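You operate a simulated robot arm through the tools that you are given. There is no shell and no other tool.

Carry out the task below with a simulated robot arm. There is one attempt and no reset: what you move stays moved.

TASK
Change the black board in the fixture case for the blue one and screw the lid back on.
Fine: black board into the yellow tray; both screws tight with the orange driver, driver back in its holder; the green board stays.

The check looks at the end state, three seconds after you hand in, the way a careful person would. Anything else that was tipped, shoved, dropped, spilled or broken makes it a failure. A push-on lid holds only when it is set on centred and level and pressed home; a screw cap is set on level and turned clockwise until tight.

THE ROBOT
A 7-joint arm with a two-finger parallel gripper, fixed in place. Base frame: the origin is on the floor under the middle of its stand, x ahead of it, y to its left, z up; the work surface is at about z = 0.75. Units: m, rad, N and s.
It reaches about 1.247 m from its shoulder. Its first joint turns from -2.304 to 2.304 rad. Payload 3.91 kg.
Tool frame: the origin (TCP) lies between the finger pads and is the grasp point; the fingertips stand 0.03 m ahead of it; z points along the fingers, y is the line along which they close. Largest opening 0.11 m; finger width 0.02, thickness 0.01; the body of the gripper, 0.048 by 0.112 m, starts 0.055 m behind the TCP.
Orientation is that of the tool frame in the base frame, as a unit quaternion [w, x, y, z]. With the fingers straight down and closing along the base's y, the tool's x points along the base's -x, its y along +y and its z along -z.

THE INTERFACE
- The arm moves only by the tool jog_arm. Its argument "deltas" is a list of rows, each an object of numbers (a shift or turn left out is 0, a gripper value left out holds the last): "x", "y", "z": the shift along the tool's x, y, z in units of 200 mm (1.0 is 200 mm); "rx", "ry", "rz": the turn, a rotation vector about the tool's x, y, z in units of 120 degrees (1.0 is 120 degrees). In form: [{"x": .., "y": .., "z": .., "rx": .., "ry": .., "rz": ..}, ...]. A call has 1 to 20 rows; each row is the pose to reach, as a shift and turn from the pose commanded when the call began, along the tool's axes at that moment. "jaw" is the finger opening in m, from 0 to 0.11, set as the call begins (left out, the last holds). A call with a number of a shift or a turn outside -1 to 1 is refused whole. Rows are played at 5 a second. More than 0.05 m and 0.15 rad between two rows, or a gripper value outside its range, and nothing of the call is played. A pose out of reach is approached as far as the arm can. The call stops where the force on the tool passes 40 N (or 10 N more than at its start, if that is more) or the arm is blocked; 0.2 s more then pass. Each finger travels about 0.108 m/s and halts on what it meets, pressing with about 45 N; the grip force reading is that of the motor and also rises with nothing between the fingers. The clock runs only during rows and for 0.2 s after the last one: add rows that repeat a pose to give the fingers time. It gives the time, the measured TCP pose, the force on the tool (base axes), the opening and the grip force at its end, in the units of the frame above (readings bear some noise), with the torque about the TCP (base axes, N m) and any sound that the robot's microphone picked up.
- Cameras (640 x 400 px; columns grow to the right, rows downward): "scene" is fixed at [0.0505, 0.4999, 1.4915]; the picture's right is [0.29, -0.96, 0.00], its down [-0.81, -0.24, -0.54] and it looks along [0.52, 0.15, -0.84] (base axes); focal length 364 px, centre (320, 200). "wrist" rides on the gripper at [0.072, 0.017, -0.103] in the tool frame; the picture's right is [-0.23, 0.97, 0.00], its down [-0.76, -0.18, -0.62] and it looks along [-0.61, -0.14, 0.78] (tool axes); focal length 222 px, centre (320, 200). There is no depth. A picture from a camera that has moved, and an enlarged one, comes with that camera's place and axes in the base frame and with its lens.
- camera(camera): a new picture of that camera. It takes no simulated time.
- close_up(camera, box): a new picture of the part [left, top, right, bottom] of that camera's present view, enlarged. It takes no simulated time.
- job_done(): hands the job in; it is judged then, once.

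Nothing tells you positions but the pictures and the camera data. Unless the task says otherwise, let go and move clear before handing in.

The tools are called as name(argument=value, ...) on one line, values as JSON. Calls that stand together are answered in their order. jog_arm: Moves the arm, as the interface text tells. Its arguments: {"type":"object","properties":{"deltas":{"type":"array"},"jaw":{"type":"number"}},"required":["deltas"]} The other tools are called the same way: camera (camera) takes a picture; close_up (camera, box) takes an enlarged picture of a part of a camera's view; job_done () hands the job in.

At the start:

```text
t: 0.0
eef_pos: [0.4973, 0.4263, 1.0572]
ee_rot: [0.0, 0.001, 1.0, -0.001]
force: [-1.1, 0.1, 0.5]
torque: [0.02, 0.0, 0.01]
opening: 0.11
gripper_force: 0.0
```

scene: 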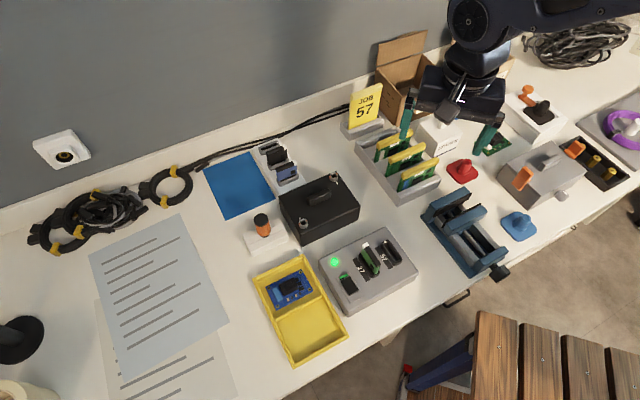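
wrist: 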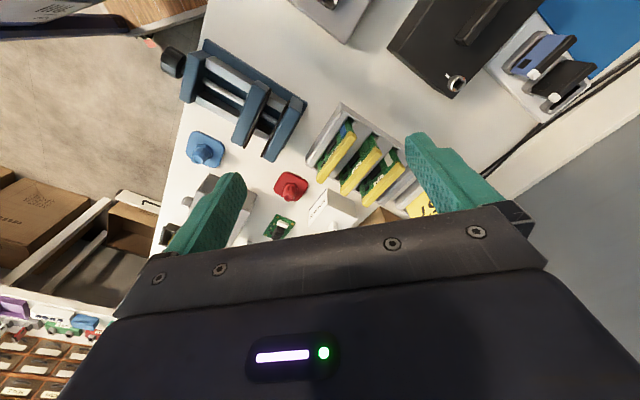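

I see a bench with a black lidded case (the fixture case, probably), a grey test fixture with a green light, a yellow tray with a blue board in it, a rack with small boards, and an orange driver standing in a white holder. I'll take enlarged pictures to identify everything first.

close_up(camera="scene", box=[230, 130, 430, 255])

close_up(camera="scene", box=[230, 220, 430, 370])

close_up(camera="scene", box=[340, 80, 640, 280])

close_up(camera="wrist", box=[380, 0, 640, 160])

```text
3.20 times, centred on (330, 192) of scene
camera zoom: at [0.0505, 0.4999, 1.4915], right [0.29, -0.96, 0.0], down [-0.81, -0.24, -0.54], along [0.52, 0.15, -0.84], focal length 1163 px, centre (288, 224)
```

zoom: 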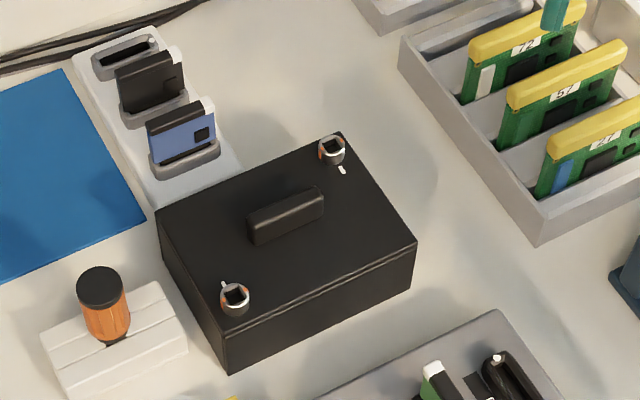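

```text
2.67 times, centred on (330, 295) of scene
camera zoom: at [0.0505, 0.4999, 1.4915], right [0.29, -0.96, 0.0], down [-0.81, -0.24, -0.54], along [0.52, 0.15, -0.84], focal length 969 px, centre (293, -53)
```

zoom: 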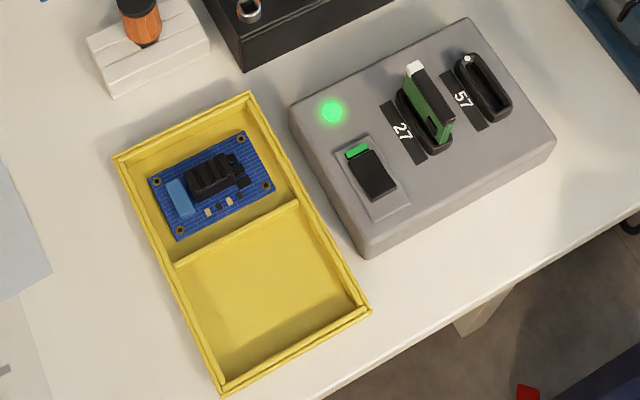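

```text
2.00 times, centred on (490, 180) of scene
camera zoom: at [0.0505, 0.4999, 1.4915], right [0.29, -0.96, 0.0], down [-0.81, -0.24, -0.54], along [0.52, 0.15, -0.84], focal length 727 px, centre (-20, 240)
```

zoom: 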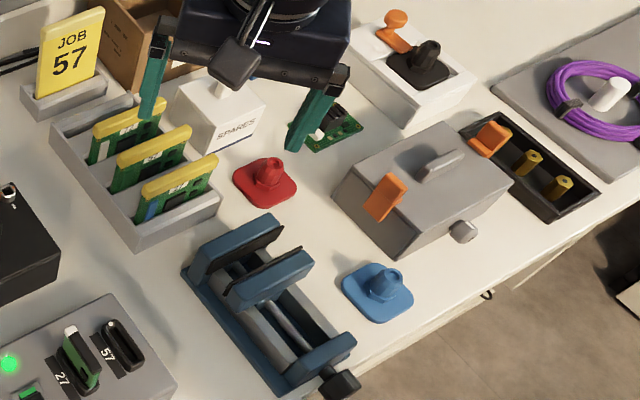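

```text
2.46 times, centred on (510, 80) of wrist
camera zoom: at [0.4251, 0.4432, 1.1596], right [0.23, 0.97, 0.0], down [0.76, -0.18, 0.62], along [0.61, -0.14, -0.78], focal length 547 px, centre (-148, 495)
```

zoom: 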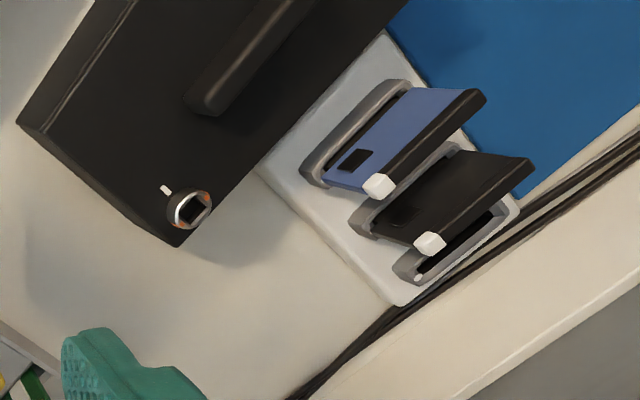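

The black case with two socket-head screws on its lid should be the fixture case, the white rack beside it holds a blue and a black card, and the orange driver stands in the white holder. I'll move the wrist camera above the case for a better look before touching anything.

jog_arm(deltas=[{"x": 0.1, "y": 0.18}, {"x": 0.2, "y": 0.36}, {"x": 0.3, "y": 0.54}, {"x": 0.4, "y": 0.72}, {"x": 0.485, "y": 0.92}, {"x": 0.485, "y": 0.92}])

camera(camera="wrist")

camera(camera="scene")

```text
t: 1.4
eef_pos: [0.3992, 0.6114, 1.055]
ee_rot: [0.0, 0.0, 1.0, 0.0]
force: [0.0, -0.2, -0.4]
torque: [-0.01, -0.02, -0.01]
opening: 0.1102
gripper_force: 0.1
```

```text
taken
camera wrist: at [0.3274, 0.6272, 1.1581], right [0.23, 0.97, 0.0], down [0.76, -0.18, 0.62], along [0.61, -0.14, -0.78], focal length 222 px, centre (320, 200)
```

wrist: 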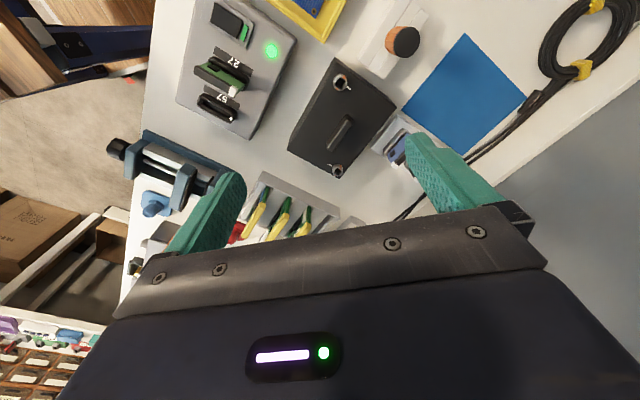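

```text
taken
```

scene: 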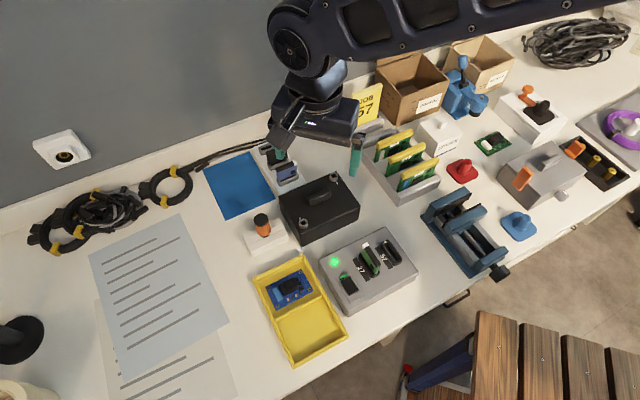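

The wrist view now shows the case, tester, rack, and driver from above. I'll enlarge the relevant parts.

close_up(camera="wrist", box=[270, 40, 430, 190])

close_up(camera="wrist", box=[160, 0, 320, 150])

close_up(camera="scene", box=[230, 190, 310, 260])

close_up(camera="scene", box=[270, 160, 370, 250])

```text
2.67 times, centred on (350, 115) of wrist
camera zoom: at [0.3274, 0.6272, 1.1581], right [0.23, 0.97, 0.0], down [0.76, -0.18, 0.62], along [0.61, -0.14, -0.78], focal length 592 px, centre (240, 427)
```

zoom: 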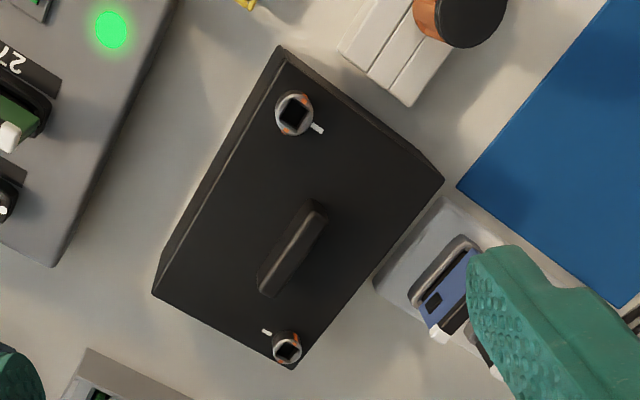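

```text
2.67 times, centred on (240, 75) of wrist
camera zoom: at [0.3274, 0.6272, 1.1581], right [0.23, 0.97, 0.0], down [0.76, -0.18, 0.62], along [0.61, -0.14, -0.78], focal length 592 px, centre (533, 533)
```

zoom: 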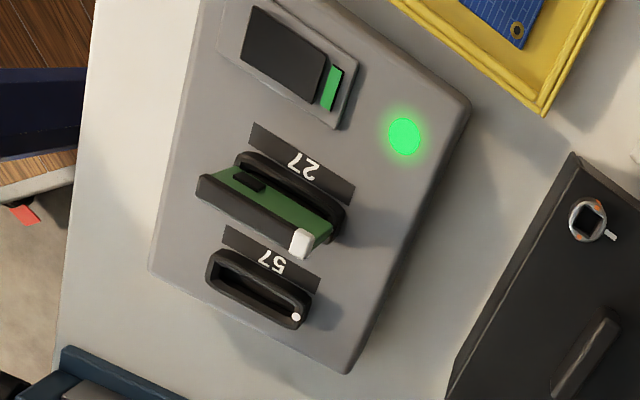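

```text
5.71 times, centred on (270, 225) of scene
camera zoom: at [0.0505, 0.4999, 1.4915], right [0.29, -0.96, 0.0], down [-0.81, -0.24, -0.54], along [0.52, 0.15, -0.84], focal length 2077 px, centre (606, 57)
```

zoom: 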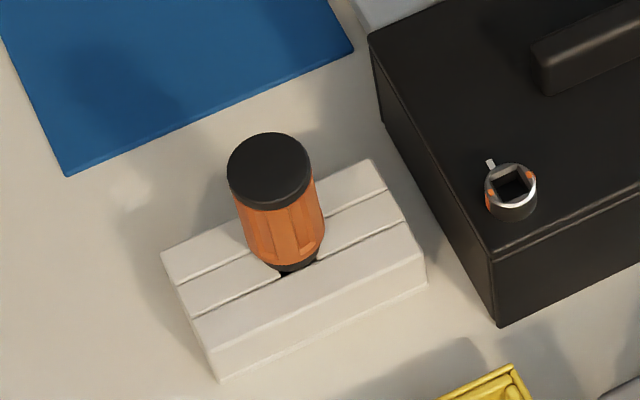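

```text
4.44 times, centred on (320, 205) of scene
camera zoom: at [0.0505, 0.4999, 1.4915], right [0.29, -0.96, 0.0], down [-0.81, -0.24, -0.54], along [0.52, 0.15, -0.84], focal length 1615 px, centre (320, 178)
```

zoom: 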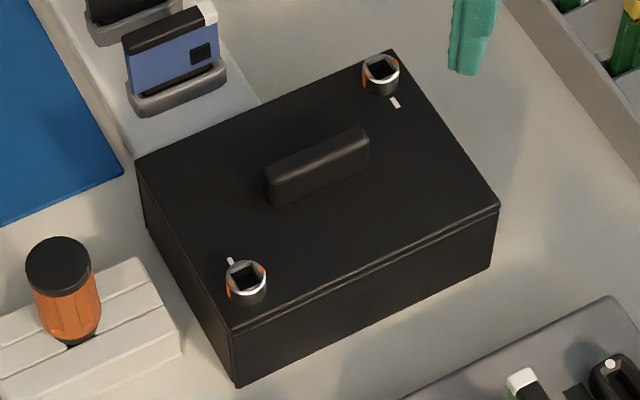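

The case is about 14 × 10.5 cm, turned about 45°, lid top near z≈0.83, with the two screws on opposite corners. I'll zoom tightly on the screws, the driver, and the rack.

close_up(camera="wrist", box=[325, 65, 365, 100])

close_up(camera="wrist", box=[320, 150, 360, 185])

close_up(camera="scene", box=[240, 140, 310, 195])

close_up(camera="wrist", box=[350, 0, 450, 80])

```text
11.43 times, centred on (345, 82) of wrist
camera zoom: at [0.3274, 0.6272, 1.1581], right [0.23, 0.97, 0.0], down [0.76, -0.18, 0.62], along [0.61, -0.14, -0.78], focal length 2538 px, centre (34, 1543)
```

zoom: 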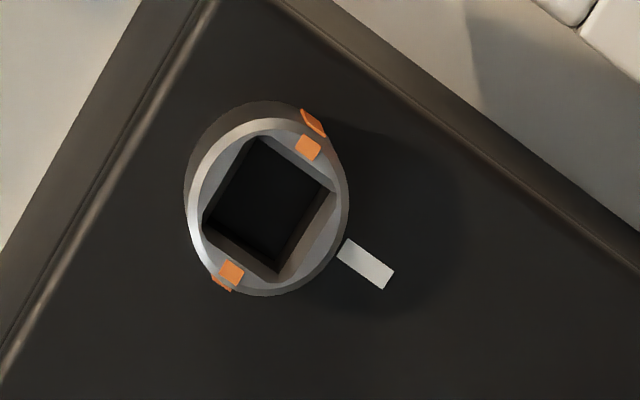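

```text
11.43 times, centred on (340, 168) of wrist
camera zoom: at [0.3274, 0.6272, 1.1581], right [0.23, 0.97, 0.0], down [0.76, -0.18, 0.62], along [0.61, -0.14, -0.78], focal length 2538 px, centre (91, 571)
```

zoom: 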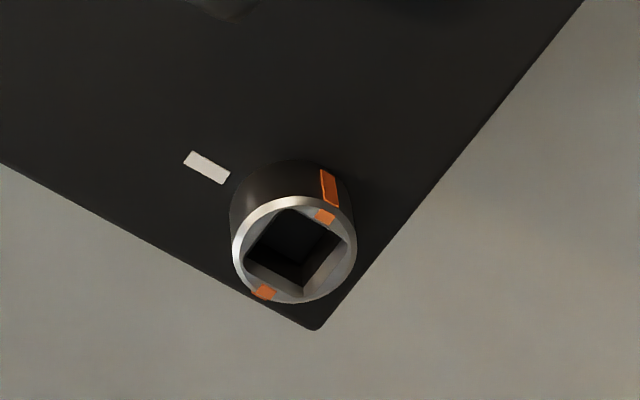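

```text
7.27 times, centred on (275, 168) of scene
camera zoom: at [0.0505, 0.4999, 1.4915], right [0.29, -0.96, 0.0], down [-0.81, -0.24, -0.54], along [0.52, 0.15, -0.84], focal length 2643 px, centre (647, 436)
```

zoom: 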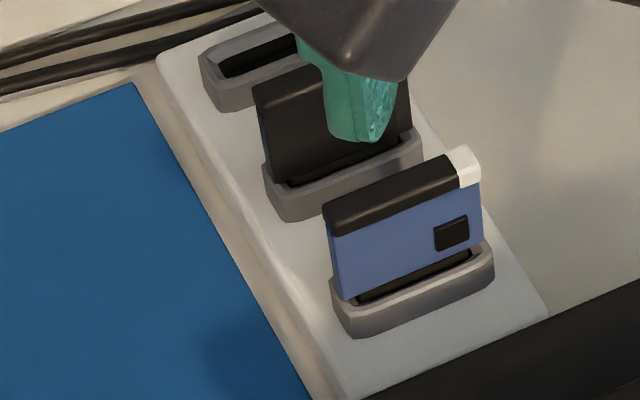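

```text
5.00 times, centred on (400, 40) of wrist
camera zoom: at [0.3274, 0.6272, 1.1581], right [0.23, 0.97, 0.0], down [0.76, -0.18, 0.62], along [0.61, -0.14, -0.78], focal length 1111 px, centre (-80, 1000)
```

zoom: 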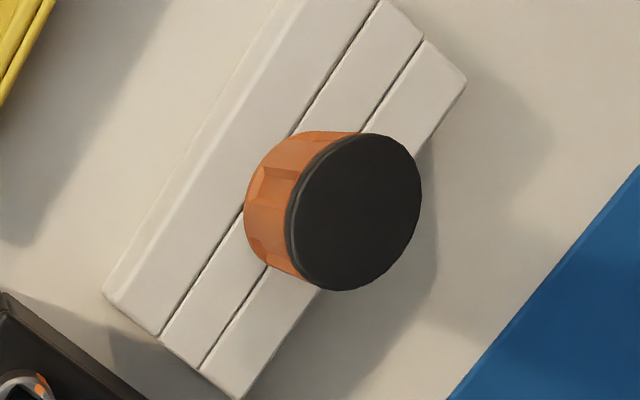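

The screws have square sockets with orange marks sitting about 90° from a white tick on the lid, and the driver stands in its holder at about (0.365, 0.716) with its cap near z≈0.85. I'll go above the driver with the gripper turned about 43° (aligned with the case) to see it from another angle.

jog_arm(deltas=[{"x": 0.025, "y": 0.075, "z": 0.06, "rz": 0.051}, {"x": 0.05, "y": 0.15, "z": 0.12, "rz": 0.102}, {"x": 0.075, "y": 0.225, "z": 0.18, "rz": 0.153}, {"x": 0.1, "y": 0.3, "z": 0.24, "rz": 0.204}, {"x": 0.125, "y": 0.375, "z": 0.3, "rz": 0.255}, {"x": 0.15, "y": 0.45, "z": 0.36, "rz": 0.306}, {"x": 0.17, "y": 0.525, "z": 0.425, "rz": 0.358}, {"x": 0.17, "y": 0.525, "z": 0.425, "rz": 0.358}])

camera(camera="wrist")

camera(camera="scene")

```text
t: 3.2
eef_pos: [0.3682, 0.7164, 0.9712]
ee_rot: [0.0, 0.366, 0.93, 0.0]
force: [-0.4, -0.1, -0.1]
torque: [0.02, -0.03, 0.02]
opening: 0.1101
gripper_force: 0.0
```

```text
taken
camera wrist: at [0.3268, 0.7778, 1.0735], right [0.83, 0.56, 0.0], down [0.44, -0.65, 0.62], along [0.35, -0.52, -0.78], focal length 222 px, centre (320, 200)
```

wrist: 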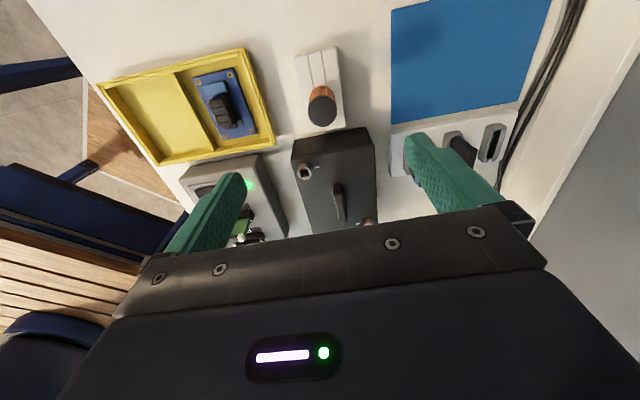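

```text
taken
```

scene: 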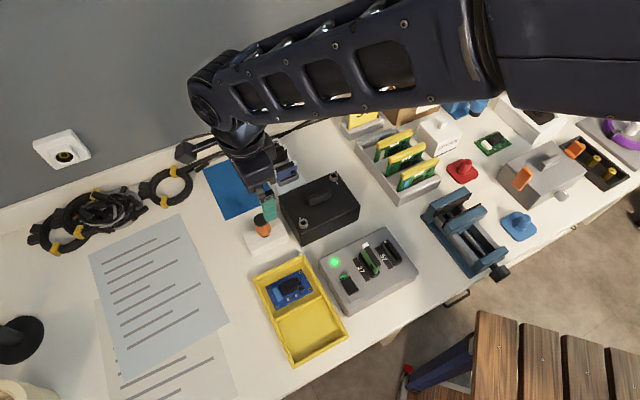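

Now the driver, its holder and the case are all in one view. I'll zoom in.

close_up(camera="wrist", box=[270, 30, 370, 140])

close_up(camera="wrist", box=[270, 120, 400, 240])

close_up(camera="scene", box=[230, 200, 310, 260])

close_up(camera="wrist", box=[370, 100, 520, 220])

```text
3.64 times, centred on (320, 85) of wrist
camera zoom: at [0.3268, 0.7778, 1.0735], right [0.83, 0.56, 0.0], down [0.44, -0.65, 0.62], along [0.35, -0.52, -0.78], focal length 808 px, centre (320, 618)
```

zoom: 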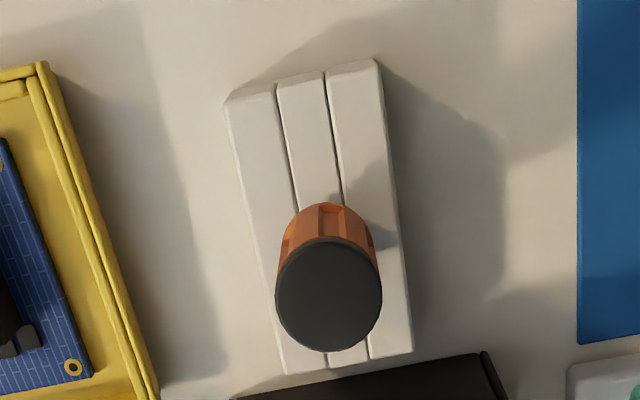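

```text
3.33 times, centred on (335, 180) of wrist
camera zoom: at [0.3268, 0.7778, 1.0735], right [0.83, 0.56, 0.0], down [0.44, -0.65, 0.62], along [0.35, -0.52, -0.78], focal length 740 px, centre (270, 267)
```

zoom: 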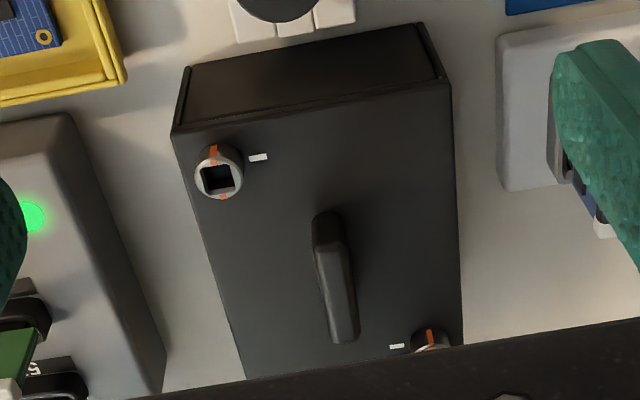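

```text
6.67 times, centred on (270, 230) of scene
camera zoom: at [0.0505, 0.4999, 1.4915], right [0.29, -0.96, 0.0], down [-0.81, -0.24, -0.54], along [0.52, 0.15, -0.84], focal length 2423 px, centre (653, 0)
```

zoom: 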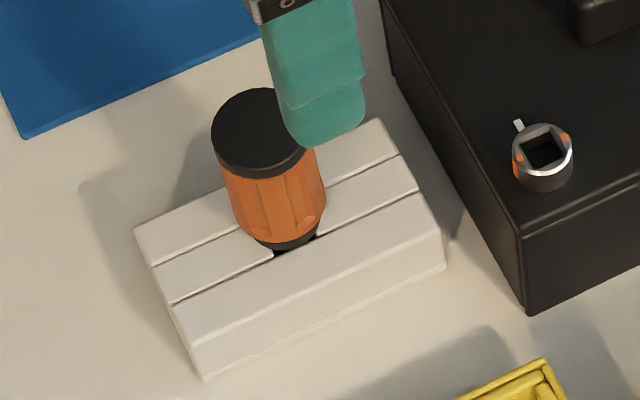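

```text
3.33 times, centred on (445, 160) of wrist
camera zoom: at [0.3268, 0.7778, 1.0735], right [0.83, 0.56, 0.0], down [0.44, -0.65, 0.62], along [0.35, -0.52, -0.78], focal length 740 px, centre (-97, 333)
```

zoom: 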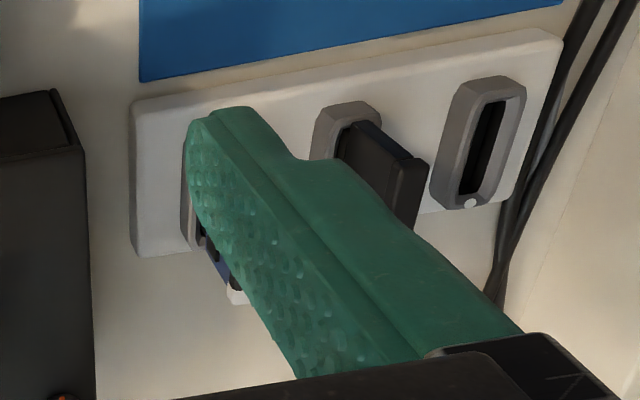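

The driver axis works out at about (0.367, 0.721), 29 mm in diameter, handle from z≈0.793 to 0.844. I'll narrow the jaws, centre over it and descend to just above it to verify.

jog_arm(deltas=[{"x": 0.0165, "y": 0.014, "z": 0.0}, {"x": 0.0165, "y": 0.014, "z": 0.1}, {"x": 0.0165, "y": 0.014, "z": 0.2}, {"x": 0.0165, "y": 0.014, "z": 0.3}, {"x": 0.0165, "y": 0.014, "z": 0.4}, {"x": 0.0165, "y": 0.014, "z": 0.45}, {"x": 0.0165, "y": 0.014, "z": 0.45}], jaw=0.06)

camera(camera="wrist")

close_up(camera="scene", box=[230, 180, 310, 260])

```text
t: 4.8
eef_pos: [0.3671, 0.7196, 0.882]
ee_rot: [0.0, 0.367, 0.93, 0.0]
force: [-0.6, -0.4, 0.4]
torque: [0.02, 0.0, 0.01]
opening: 0.06
gripper_force: 0.0
```

```text
taken
camera wrist: at [0.3248, 0.7812, 0.9844], right [0.83, 0.56, 0.0], down [0.44, -0.65, 0.62], along [0.35, -0.52, -0.78], focal length 222 px, centre (320, 200)
```

wrist: 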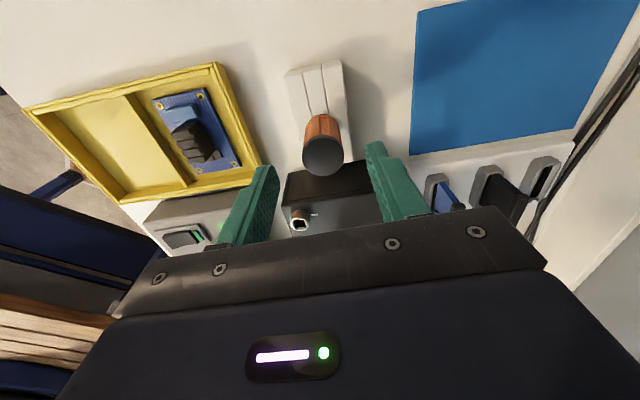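

```text
5.00 times, centred on (270, 220) of scene
camera zoom: at [0.0505, 0.4999, 1.4915], right [0.29, -0.96, 0.0], down [-0.81, -0.24, -0.54], along [0.52, 0.15, -0.84], focal length 1817 px, centre (570, 100)
```

zoom: 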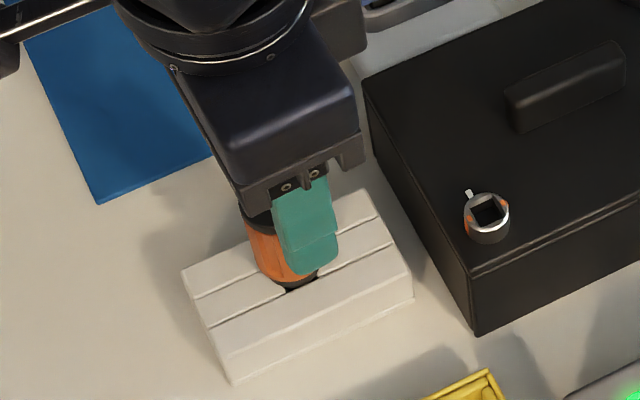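

The cap appears exactly where the grasp centre should be. I'll go down around the handle.

jog_arm(deltas=[{"z": 0.07}, {"z": 0.14}, {"z": 0.21}, {"z": 0.27}, {"z": 0.27}])

camera(camera="wrist")

close_up(camera="scene", box=[230, 180, 310, 260])

```text
t: 6.0
eef_pos: [0.3669, 0.7194, 0.8285]
ee_rot: [0.0, 0.367, 0.93, 0.001]
force: [-0.8, -0.3, -0.4]
torque: [-0.03, 0.01, 0.0]
opening: 0.06
gripper_force: 0.1
```

```text
taken
camera wrist: at [0.3253, 0.7811, 0.9311], right [0.83, 0.56, 0.0], down [0.44, -0.65, 0.62], along [0.35, -0.52, -0.78], focal length 222 px, centre (320, 200)
```

wrist: 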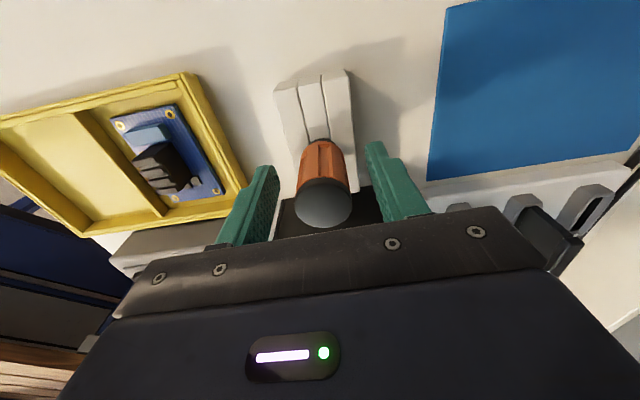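

```text
5.00 times, centred on (270, 220) of scene
camera zoom: at [0.0505, 0.4999, 1.4915], right [0.29, -0.96, 0.0], down [-0.81, -0.24, -0.54], along [0.52, 0.15, -0.84], focal length 1817 px, centre (570, 100)
```

zoom: 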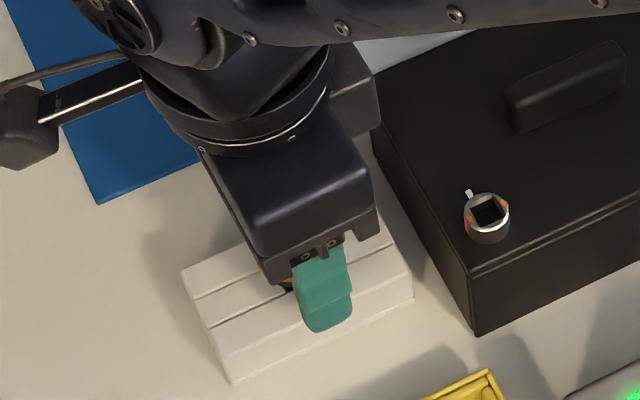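

The handle is centred between the fingers. Closing the jaws on it now.

jog_arm(deltas=[{}, {}, {}], jaw=0.0)

```text
t: 6.8
eef_pos: [0.3686, 0.719, 0.8281]
ee_rot: [0.0, 0.367, 0.93, 0.0]
force: [7.0, 7.8, -0.5]
torque: [0.39, -0.33, -0.01]
opening: 0.0282
gripper_force: 45.2
```

The driver is gripped (28 mm opening, 45 N). I'll lift it straight up out of the holder.

jog_arm(deltas=[{"z": -0.05}, {"z": -0.1}, {"z": -0.15}, {"z": -0.2}, {"z": -0.25}, {"z": -0.3}, {"z": -0.35}, {"z": -0.4}, {"z": -0.45}, {"z": -0.5}, {"z": -0.5}])

camera(camera="wrist")

close_up(camera="scene", box=[220, 150, 320, 260])

```text
t: 9.2
eef_pos: [0.3657, 0.7204, 0.9276]
ee_rot: [0.0, 0.365, 0.931, 0.0]
force: [0.9, 0.0, -1.4]
torque: [-0.05, 0.01, 0.03]
opening: 0.0285
gripper_force: 45.0
```

```text
taken
camera wrist: at [0.3247, 0.7814, 1.0315], right [0.83, 0.56, 0.0], down [0.44, -0.65, 0.62], along [0.35, -0.52, -0.78], focal length 222 px, centre (320, 200)
```

wrist: 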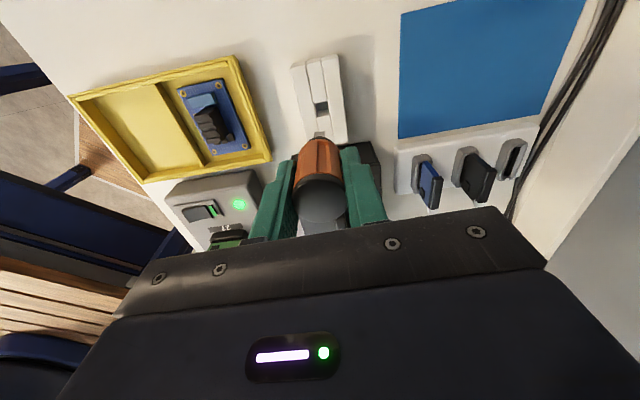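

```text
3.64 times, centred on (270, 205) of scene
camera zoom: at [0.0505, 0.4999, 1.4915], right [0.29, -0.96, 0.0], down [-0.81, -0.24, -0.54], along [0.52, 0.15, -0.84], focal length 1322 px, centre (502, 182)
```

zoom: 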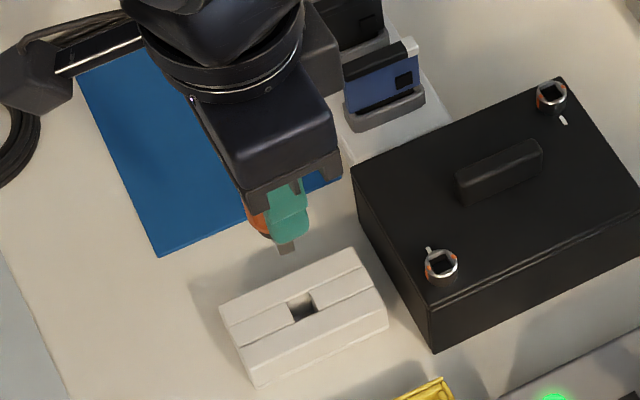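

The driver is out; its square bit shows just below the handle and the holder has a square pocket. I'll zoom in to measure the bit tip and its orientation.

close_up(camera="wrist", box=[280, 40, 360, 160])

close_up(camera="scene", box=[280, 190, 310, 225])

close_up(camera="scene", box=[280, 210, 330, 250])

close_up(camera="wrist", box=[280, 100, 370, 170])

```text
3.33 times, centred on (320, 100) of wrist
camera zoom: at [0.3247, 0.7814, 1.0315], right [0.83, 0.56, 0.0], down [0.44, -0.65, 0.62], along [0.35, -0.52, -0.78], focal length 740 px, centre (320, 533)
```

zoom: 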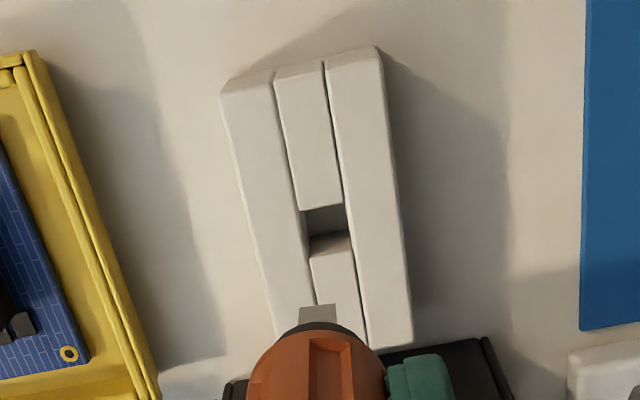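

```text
11.43 times, centred on (295, 208) of scene
camera zoom: at [0.0505, 0.4999, 1.4915], right [0.29, -0.96, 0.0], down [-0.81, -0.24, -0.54], along [0.52, 0.15, -0.84], focal length 4154 px, centre (606, 114)
```

zoom: 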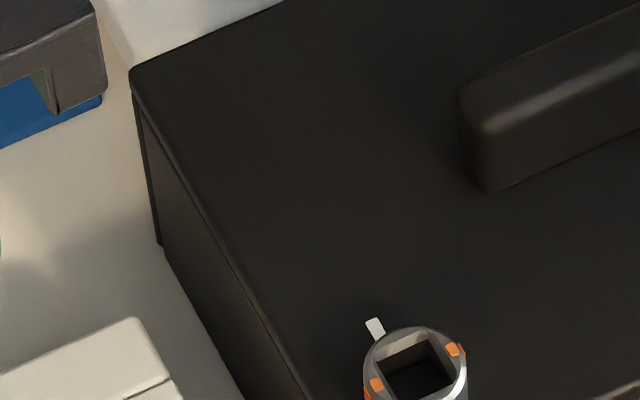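

```text
10.00 times, centred on (305, 230) of scene
camera zoom: at [0.0505, 0.4999, 1.4915], right [0.29, -0.96, 0.0], down [-0.81, -0.24, -0.54], along [0.52, 0.15, -0.84], focal length 3635 px, centre (470, -100)
```

zoom: 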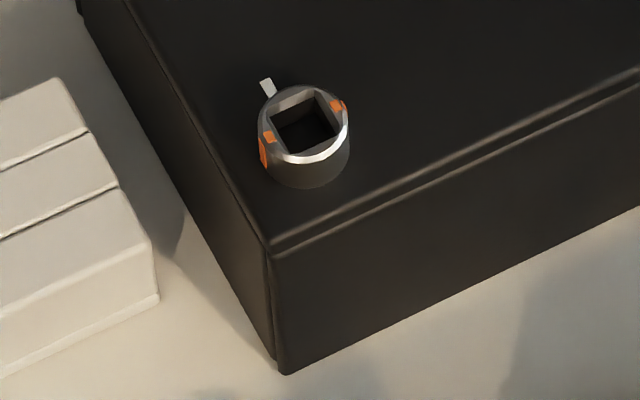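

```text
5.71 times, centred on (325, 135) of wrist
camera zoom: at [0.3247, 0.7814, 1.0315], right [0.83, 0.56, 0.0], down [0.44, -0.65, 0.62], along [0.35, -0.52, -0.78], focal length 1269 px, centre (291, 571)
```

zoom: 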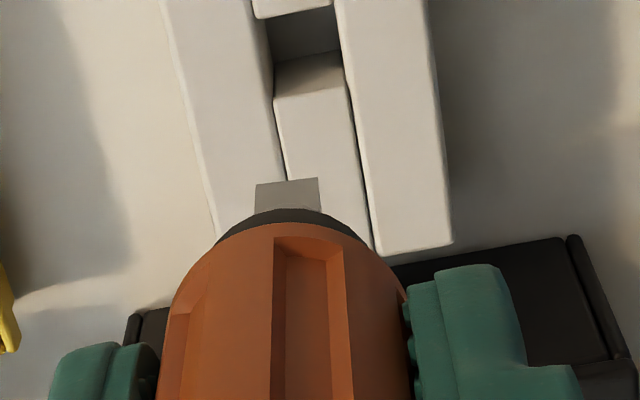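

The bit is about 9 mm square and reaches roughly 74 mm below the grasp point. I'll zoom harder on the bit and socket to get their orientations.

close_up(camera="wrist", box=[308, 124, 332, 140])

close_up(camera="scene", box=[290, 206, 314, 221])

close_up(camera="scene", box=[284, 200, 314, 240])

close_up(camera="scene", box=[322, 164, 346, 184])

```text
16.00 times, centred on (320, 132) of wrist
camera zoom: at [0.3247, 0.7814, 1.0315], right [0.83, 0.56, 0.0], down [0.44, -0.65, 0.62], along [0.35, -0.52, -0.78], focal length 3554 px, centre (320, 1288)
```

zoom: 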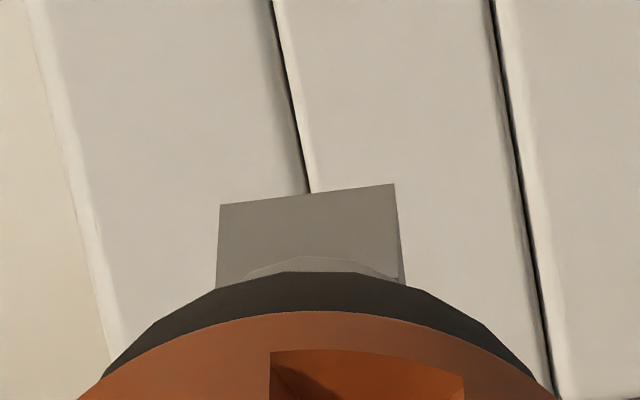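

```text
16.00 times, centred on (302, 214) of scene
camera zoom: at [0.0505, 0.4999, 1.4915], right [0.29, -0.96, 0.0], down [-0.81, -0.24, -0.54], along [0.52, 0.15, -0.84], focal length 5816 px, centre (608, -16)
```

zoom: 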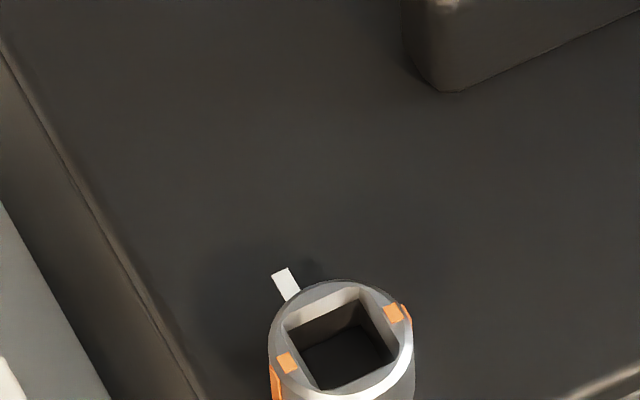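

```text
10.00 times, centred on (299, 220) of scene
camera zoom: at [0.0505, 0.4999, 1.4915], right [0.29, -0.96, 0.0], down [-0.81, -0.24, -0.54], along [0.52, 0.15, -0.84], focal length 3635 px, centre (530, 0)
```

zoom: 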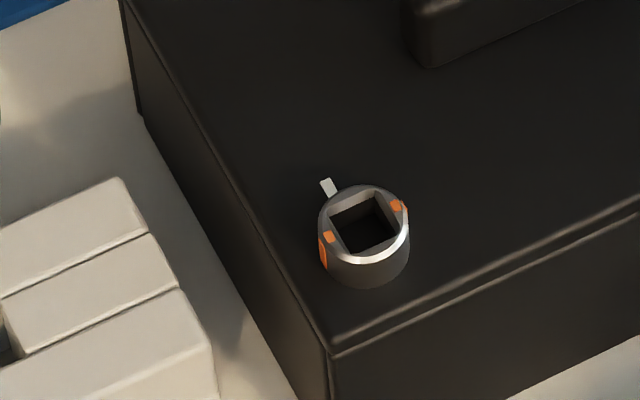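

```text
16.00 times, centred on (334, 174) of scene
camera zoom: at [0.0505, 0.4999, 1.4915], right [0.29, -0.96, 0.0], down [-0.81, -0.24, -0.54], along [0.52, 0.15, -0.84], focal length 5816 px, centre (96, 616)
```

zoom: 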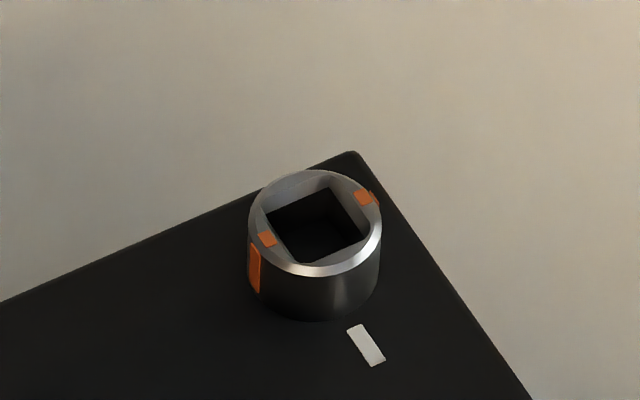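

The bit is rotated about 4° relative to the sockets, and screw 1 (near the driver) sits at about (0.395, 0.640) with its top near z≈0.829. I'll move above screw 1 with that small yaw correction and then check alignment from both cameras.

jog_arm(deltas=[{"x": -0.08, "y": -0.04, "rz": -0.01}, {"x": -0.16, "y": -0.08, "rz": -0.02}, {"x": -0.24, "y": -0.12, "rz": -0.0325}, {"x": -0.32, "y": -0.165, "rz": -0.0325}, {"x": -0.38, "y": -0.196, "rz": -0.0325}, {"x": -0.38, "y": -0.196, "rz": -0.0325}])

camera(camera="wrist")

camera(camera="scene")

```text
t: 10.6
eef_pos: [0.396, 0.6382, 0.9286]
ee_rot: [-0.001, 0.334, 0.943, 0.0]
force: [-0.3, -0.7, -0.3]
torque: [-0.01, -0.02, -0.01]
opening: 0.0284
gripper_force: 45.8
```

```text
taken
camera wrist: at [0.3496, 0.6971, 1.0317], right [0.79, 0.61, 0.0], down [0.48, -0.62, 0.62], along [0.38, -0.49, -0.78], focal length 222 px, centre (320, 200)
```

wrist: 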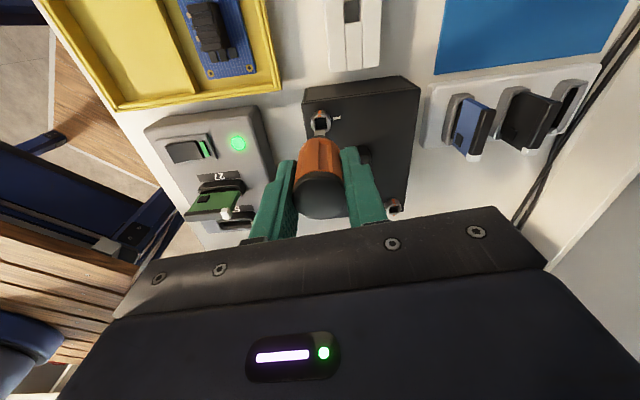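

```text
taken
```

scene: 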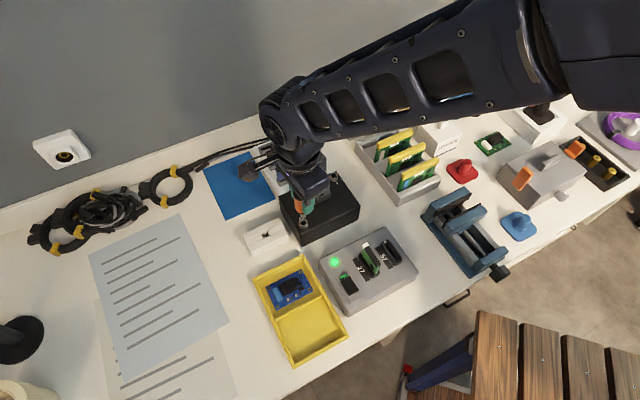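

close_up(camera="wrist", box=[300, 100, 348, 145])

close_up(camera="scene", box=[285, 195, 325, 230])

```text
8.89 times, centred on (324, 122) of wrist
camera zoom: at [0.3496, 0.6971, 1.0317], right [0.79, 0.61, 0.0], down [0.48, -0.62, 0.62], along [0.38, -0.49, -0.78], focal length 1974 px, centre (284, 889)
```

zoom: 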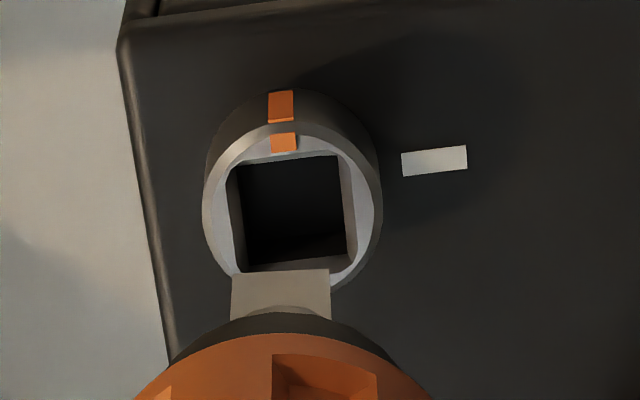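

```text
11.43 times, centred on (305, 212) of scene
camera zoom: at [0.0505, 0.4999, 1.4915], right [0.29, -0.96, 0.0], down [-0.81, -0.24, -0.54], along [0.52, 0.15, -0.84], focal length 4154 px, centre (491, 57)
```

zoom: 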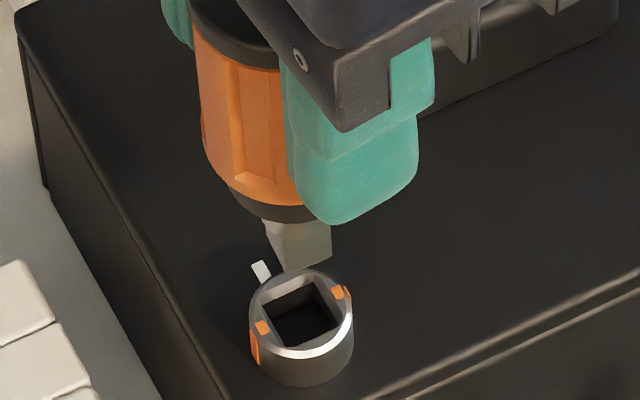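

Views of the bit and socket are clear; the bit looks nearly centred over socket 1, about 25 mm above it. I'll descend 18 mm and compare again.

jog_arm(deltas=[{"z": 0.03}, {"z": 0.06}, {"z": 0.09}, {"z": 0.09}])

close_up(camera="wrist", box=[300, 90, 348, 135])

close_up(camera="scene", box=[290, 200, 320, 230])

```text
t: 11.6
eef_pos: [0.3954, 0.6386, 0.9091]
ee_rot: [0.0, 0.333, 0.943, 0.0]
force: [-0.1, 0.9, -1.0]
torque: [-0.01, 0.01, 0.0]
opening: 0.0284
gripper_force: 45.0
```

```text
8.89 times, centred on (324, 112) of wrist
camera zoom: at [0.3495, 0.6978, 1.0127], right [0.79, 0.61, 0.0], down [0.48, -0.62, 0.62], along [0.38, -0.49, -0.78], focal length 1974 px, centre (284, 978)
```

zoom: 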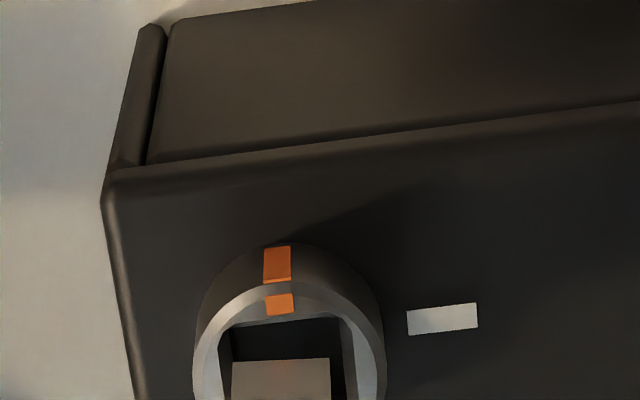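

```text
13.33 times, centred on (305, 215) of scene
camera zoom: at [0.0505, 0.4999, 1.4915], right [0.29, -0.96, 0.0], down [-0.81, -0.24, -0.54], along [0.52, 0.15, -0.84], focal length 4846 px, centre (520, 0)
```

zoom: 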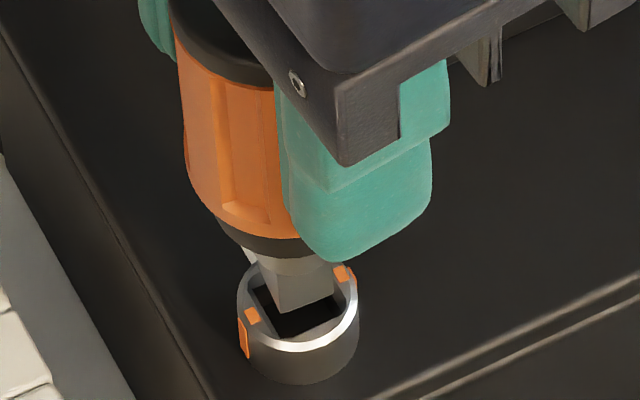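

close_up(camera="wrist", box=[306, 118, 338, 142])

close_up(camera="scene", box=[296, 216, 312, 230])

```text
16.00 times, centred on (322, 130) of wrist
camera zoom: at [0.3495, 0.6978, 1.0127], right [0.79, 0.61, 0.0], down [0.48, -0.62, 0.62], along [0.38, -0.49, -0.78], focal length 3554 px, centre (288, 1320)
```

zoom: 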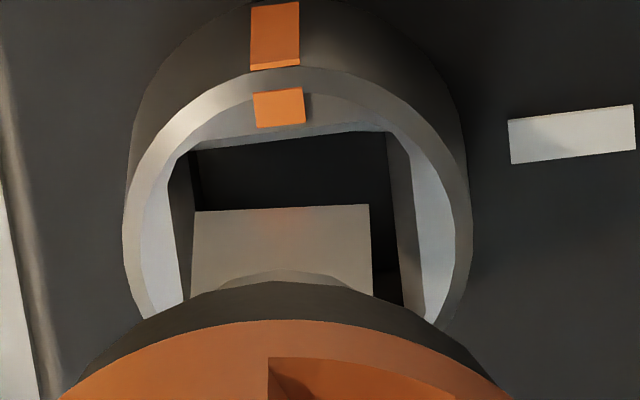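

```text
16.00 times, centred on (304, 223) of scene
camera zoom: at [0.0505, 0.4999, 1.4915], right [0.29, -0.96, 0.0], down [-0.81, -0.24, -0.54], along [0.52, 0.15, -0.84], focal length 5816 px, centre (576, -168)
```

zoom: 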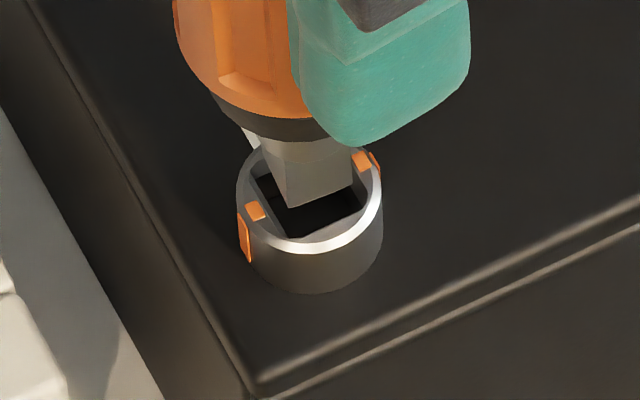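

The bit is centred but still about 4° clockwise of the socket (it settled slightly in the grip). I'll rotate the gripper a bit more counter-clockwise and re-check.

jog_arm(deltas=[{"rz": -0.019}, {"rz": -0.0375}, {"rz": -0.0375}])

close_up(camera="wrist", box=[306, 118, 338, 142])

close_up(camera="scene", box=[296, 216, 312, 230])

```text
t: 12.4
eef_pos: [0.3959, 0.6396, 0.9096]
ee_rot: [0.0, 0.297, 0.955, 0.0]
force: [-0.2, 0.4, -0.5]
torque: [-0.02, 0.02, -0.03]
opening: 0.0285
gripper_force: 45.5
```

```text
16.00 times, centred on (322, 130) of wrist
camera zoom: at [0.3455, 0.6937, 1.0125], right [0.74, 0.67, 0.0], down [0.53, -0.58, 0.62], along [0.42, -0.46, -0.78], focal length 3554 px, centre (288, 1320)
```

zoom: 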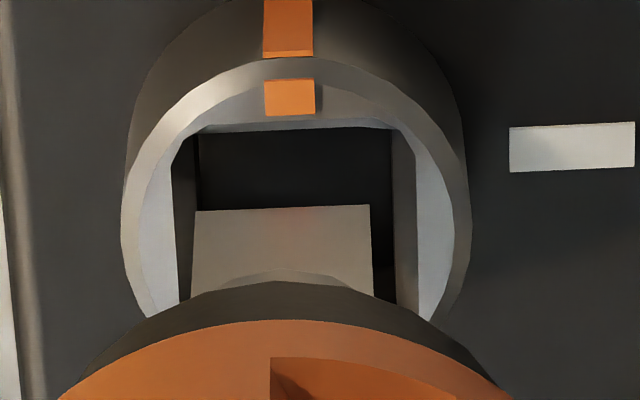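

```text
16.00 times, centred on (304, 223) of scene
camera zoom: at [0.0505, 0.4999, 1.4915], right [0.29, -0.96, 0.0], down [-0.81, -0.24, -0.54], along [0.52, 0.15, -0.84], focal length 5816 px, centre (576, -168)
```

zoom: 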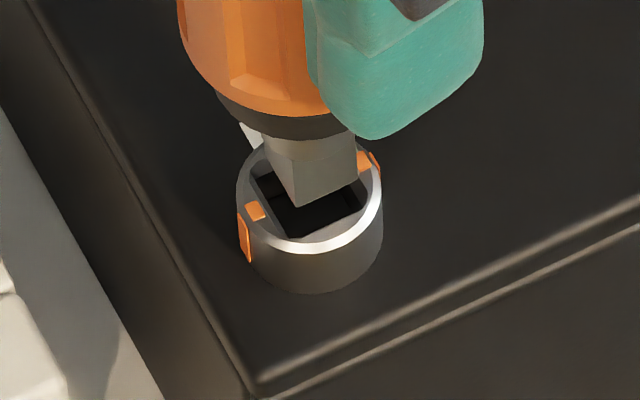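

The bit and socket edges are now parallel. I'll shift 0.4 mm sideways to centre and lower slowly toward the socket.

jog_arm(deltas=[{"y": 0.002, "z": 0.01}, {"y": 0.002, "z": 0.02}, {"y": 0.002, "z": 0.03}, {"y": 0.002, "z": 0.04}, {"y": 0.002, "z": 0.05}, {"y": 0.002, "z": 0.055}, {"y": 0.002, "z": 0.055}])

close_up(camera="wrist", box=[306, 110, 338, 134])

close_up(camera="scene", box=[294, 212, 314, 230])

```text
t: 14.0
eef_pos: [0.3937, 0.6391, 0.9]
ee_rot: [0.0, 0.298, 0.955, 0.001]
force: [0.4, -0.2, 1.1]
torque: [0.02, 0.04, -0.01]
opening: 0.0283
gripper_force: 44.3
```

```text
16.00 times, centred on (322, 122) of wrist
camera zoom: at [0.3448, 0.6941, 1.0017], right [0.74, 0.67, 0.0], down [0.53, -0.58, 0.62], along [0.42, -0.46, -0.78], focal length 3554 px, centre (288, 1448)
```

zoom: 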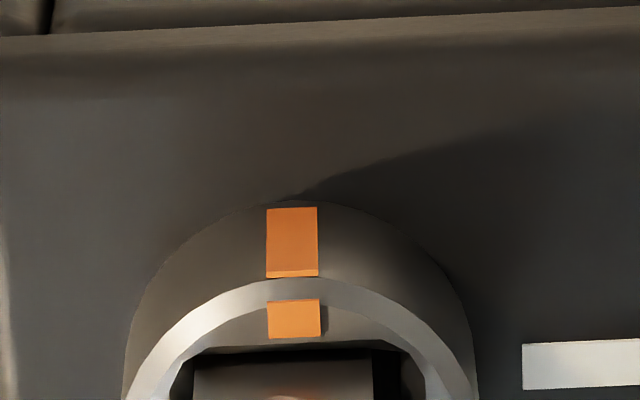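

```text
16.00 times, centred on (304, 221) of scene
camera zoom: at [0.0505, 0.4999, 1.4915], right [0.29, -0.96, 0.0], down [-0.81, -0.24, -0.54], along [0.52, 0.15, -0.84], focal length 5816 px, centre (576, -136)
```

zoom: 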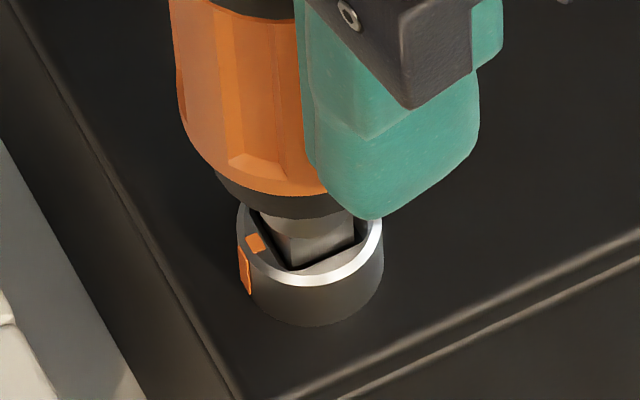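

The bit is entering the socket with no contact force. I'll keep lowering gently.

jog_arm(deltas=[{"z": 0.01}, {"z": 0.02}, {"z": 0.03}, {"z": 0.04}, {"z": 0.05}, {"z": 0.05}])

close_up(camera="wrist", box=[300, 90, 348, 130])

close_up(camera="scene", box=[290, 205, 318, 230])

```text
t: 15.4
eef_pos: [0.3945, 0.6397, 0.8903]
ee_rot: [0.0, 0.297, 0.955, 0.001]
force: [1.7, 2.6, 33.7]
torque: [0.12, -0.09, -0.01]
opening: 0.0285
gripper_force: 45.1
```

```text
10.00 times, centred on (324, 110) of wrist
camera zoom: at [0.3447, 0.6945, 0.9925], right [0.74, 0.67, 0.0], down [0.53, -0.58, 0.62], along [0.42, -0.46, -0.78], focal length 2221 px, centre (280, 1100)
```

zoom: 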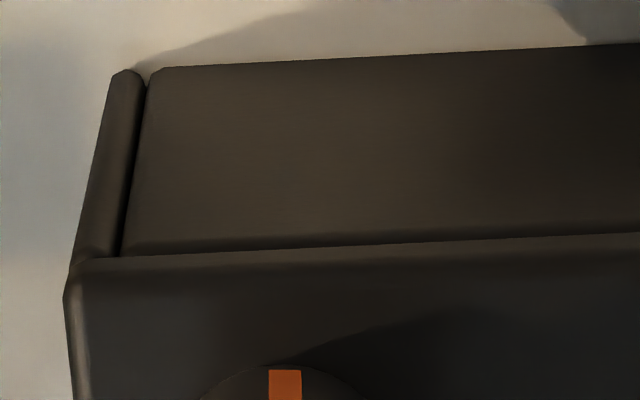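

```text
16.00 times, centred on (304, 218) of scene
camera zoom: at [0.0505, 0.4999, 1.4915], right [0.29, -0.96, 0.0], down [-0.81, -0.24, -0.54], along [0.52, 0.15, -0.84], focal length 5816 px, centre (576, -80)
```

zoom: 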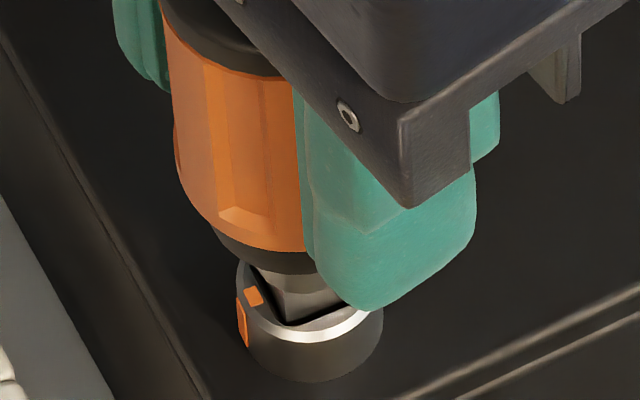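

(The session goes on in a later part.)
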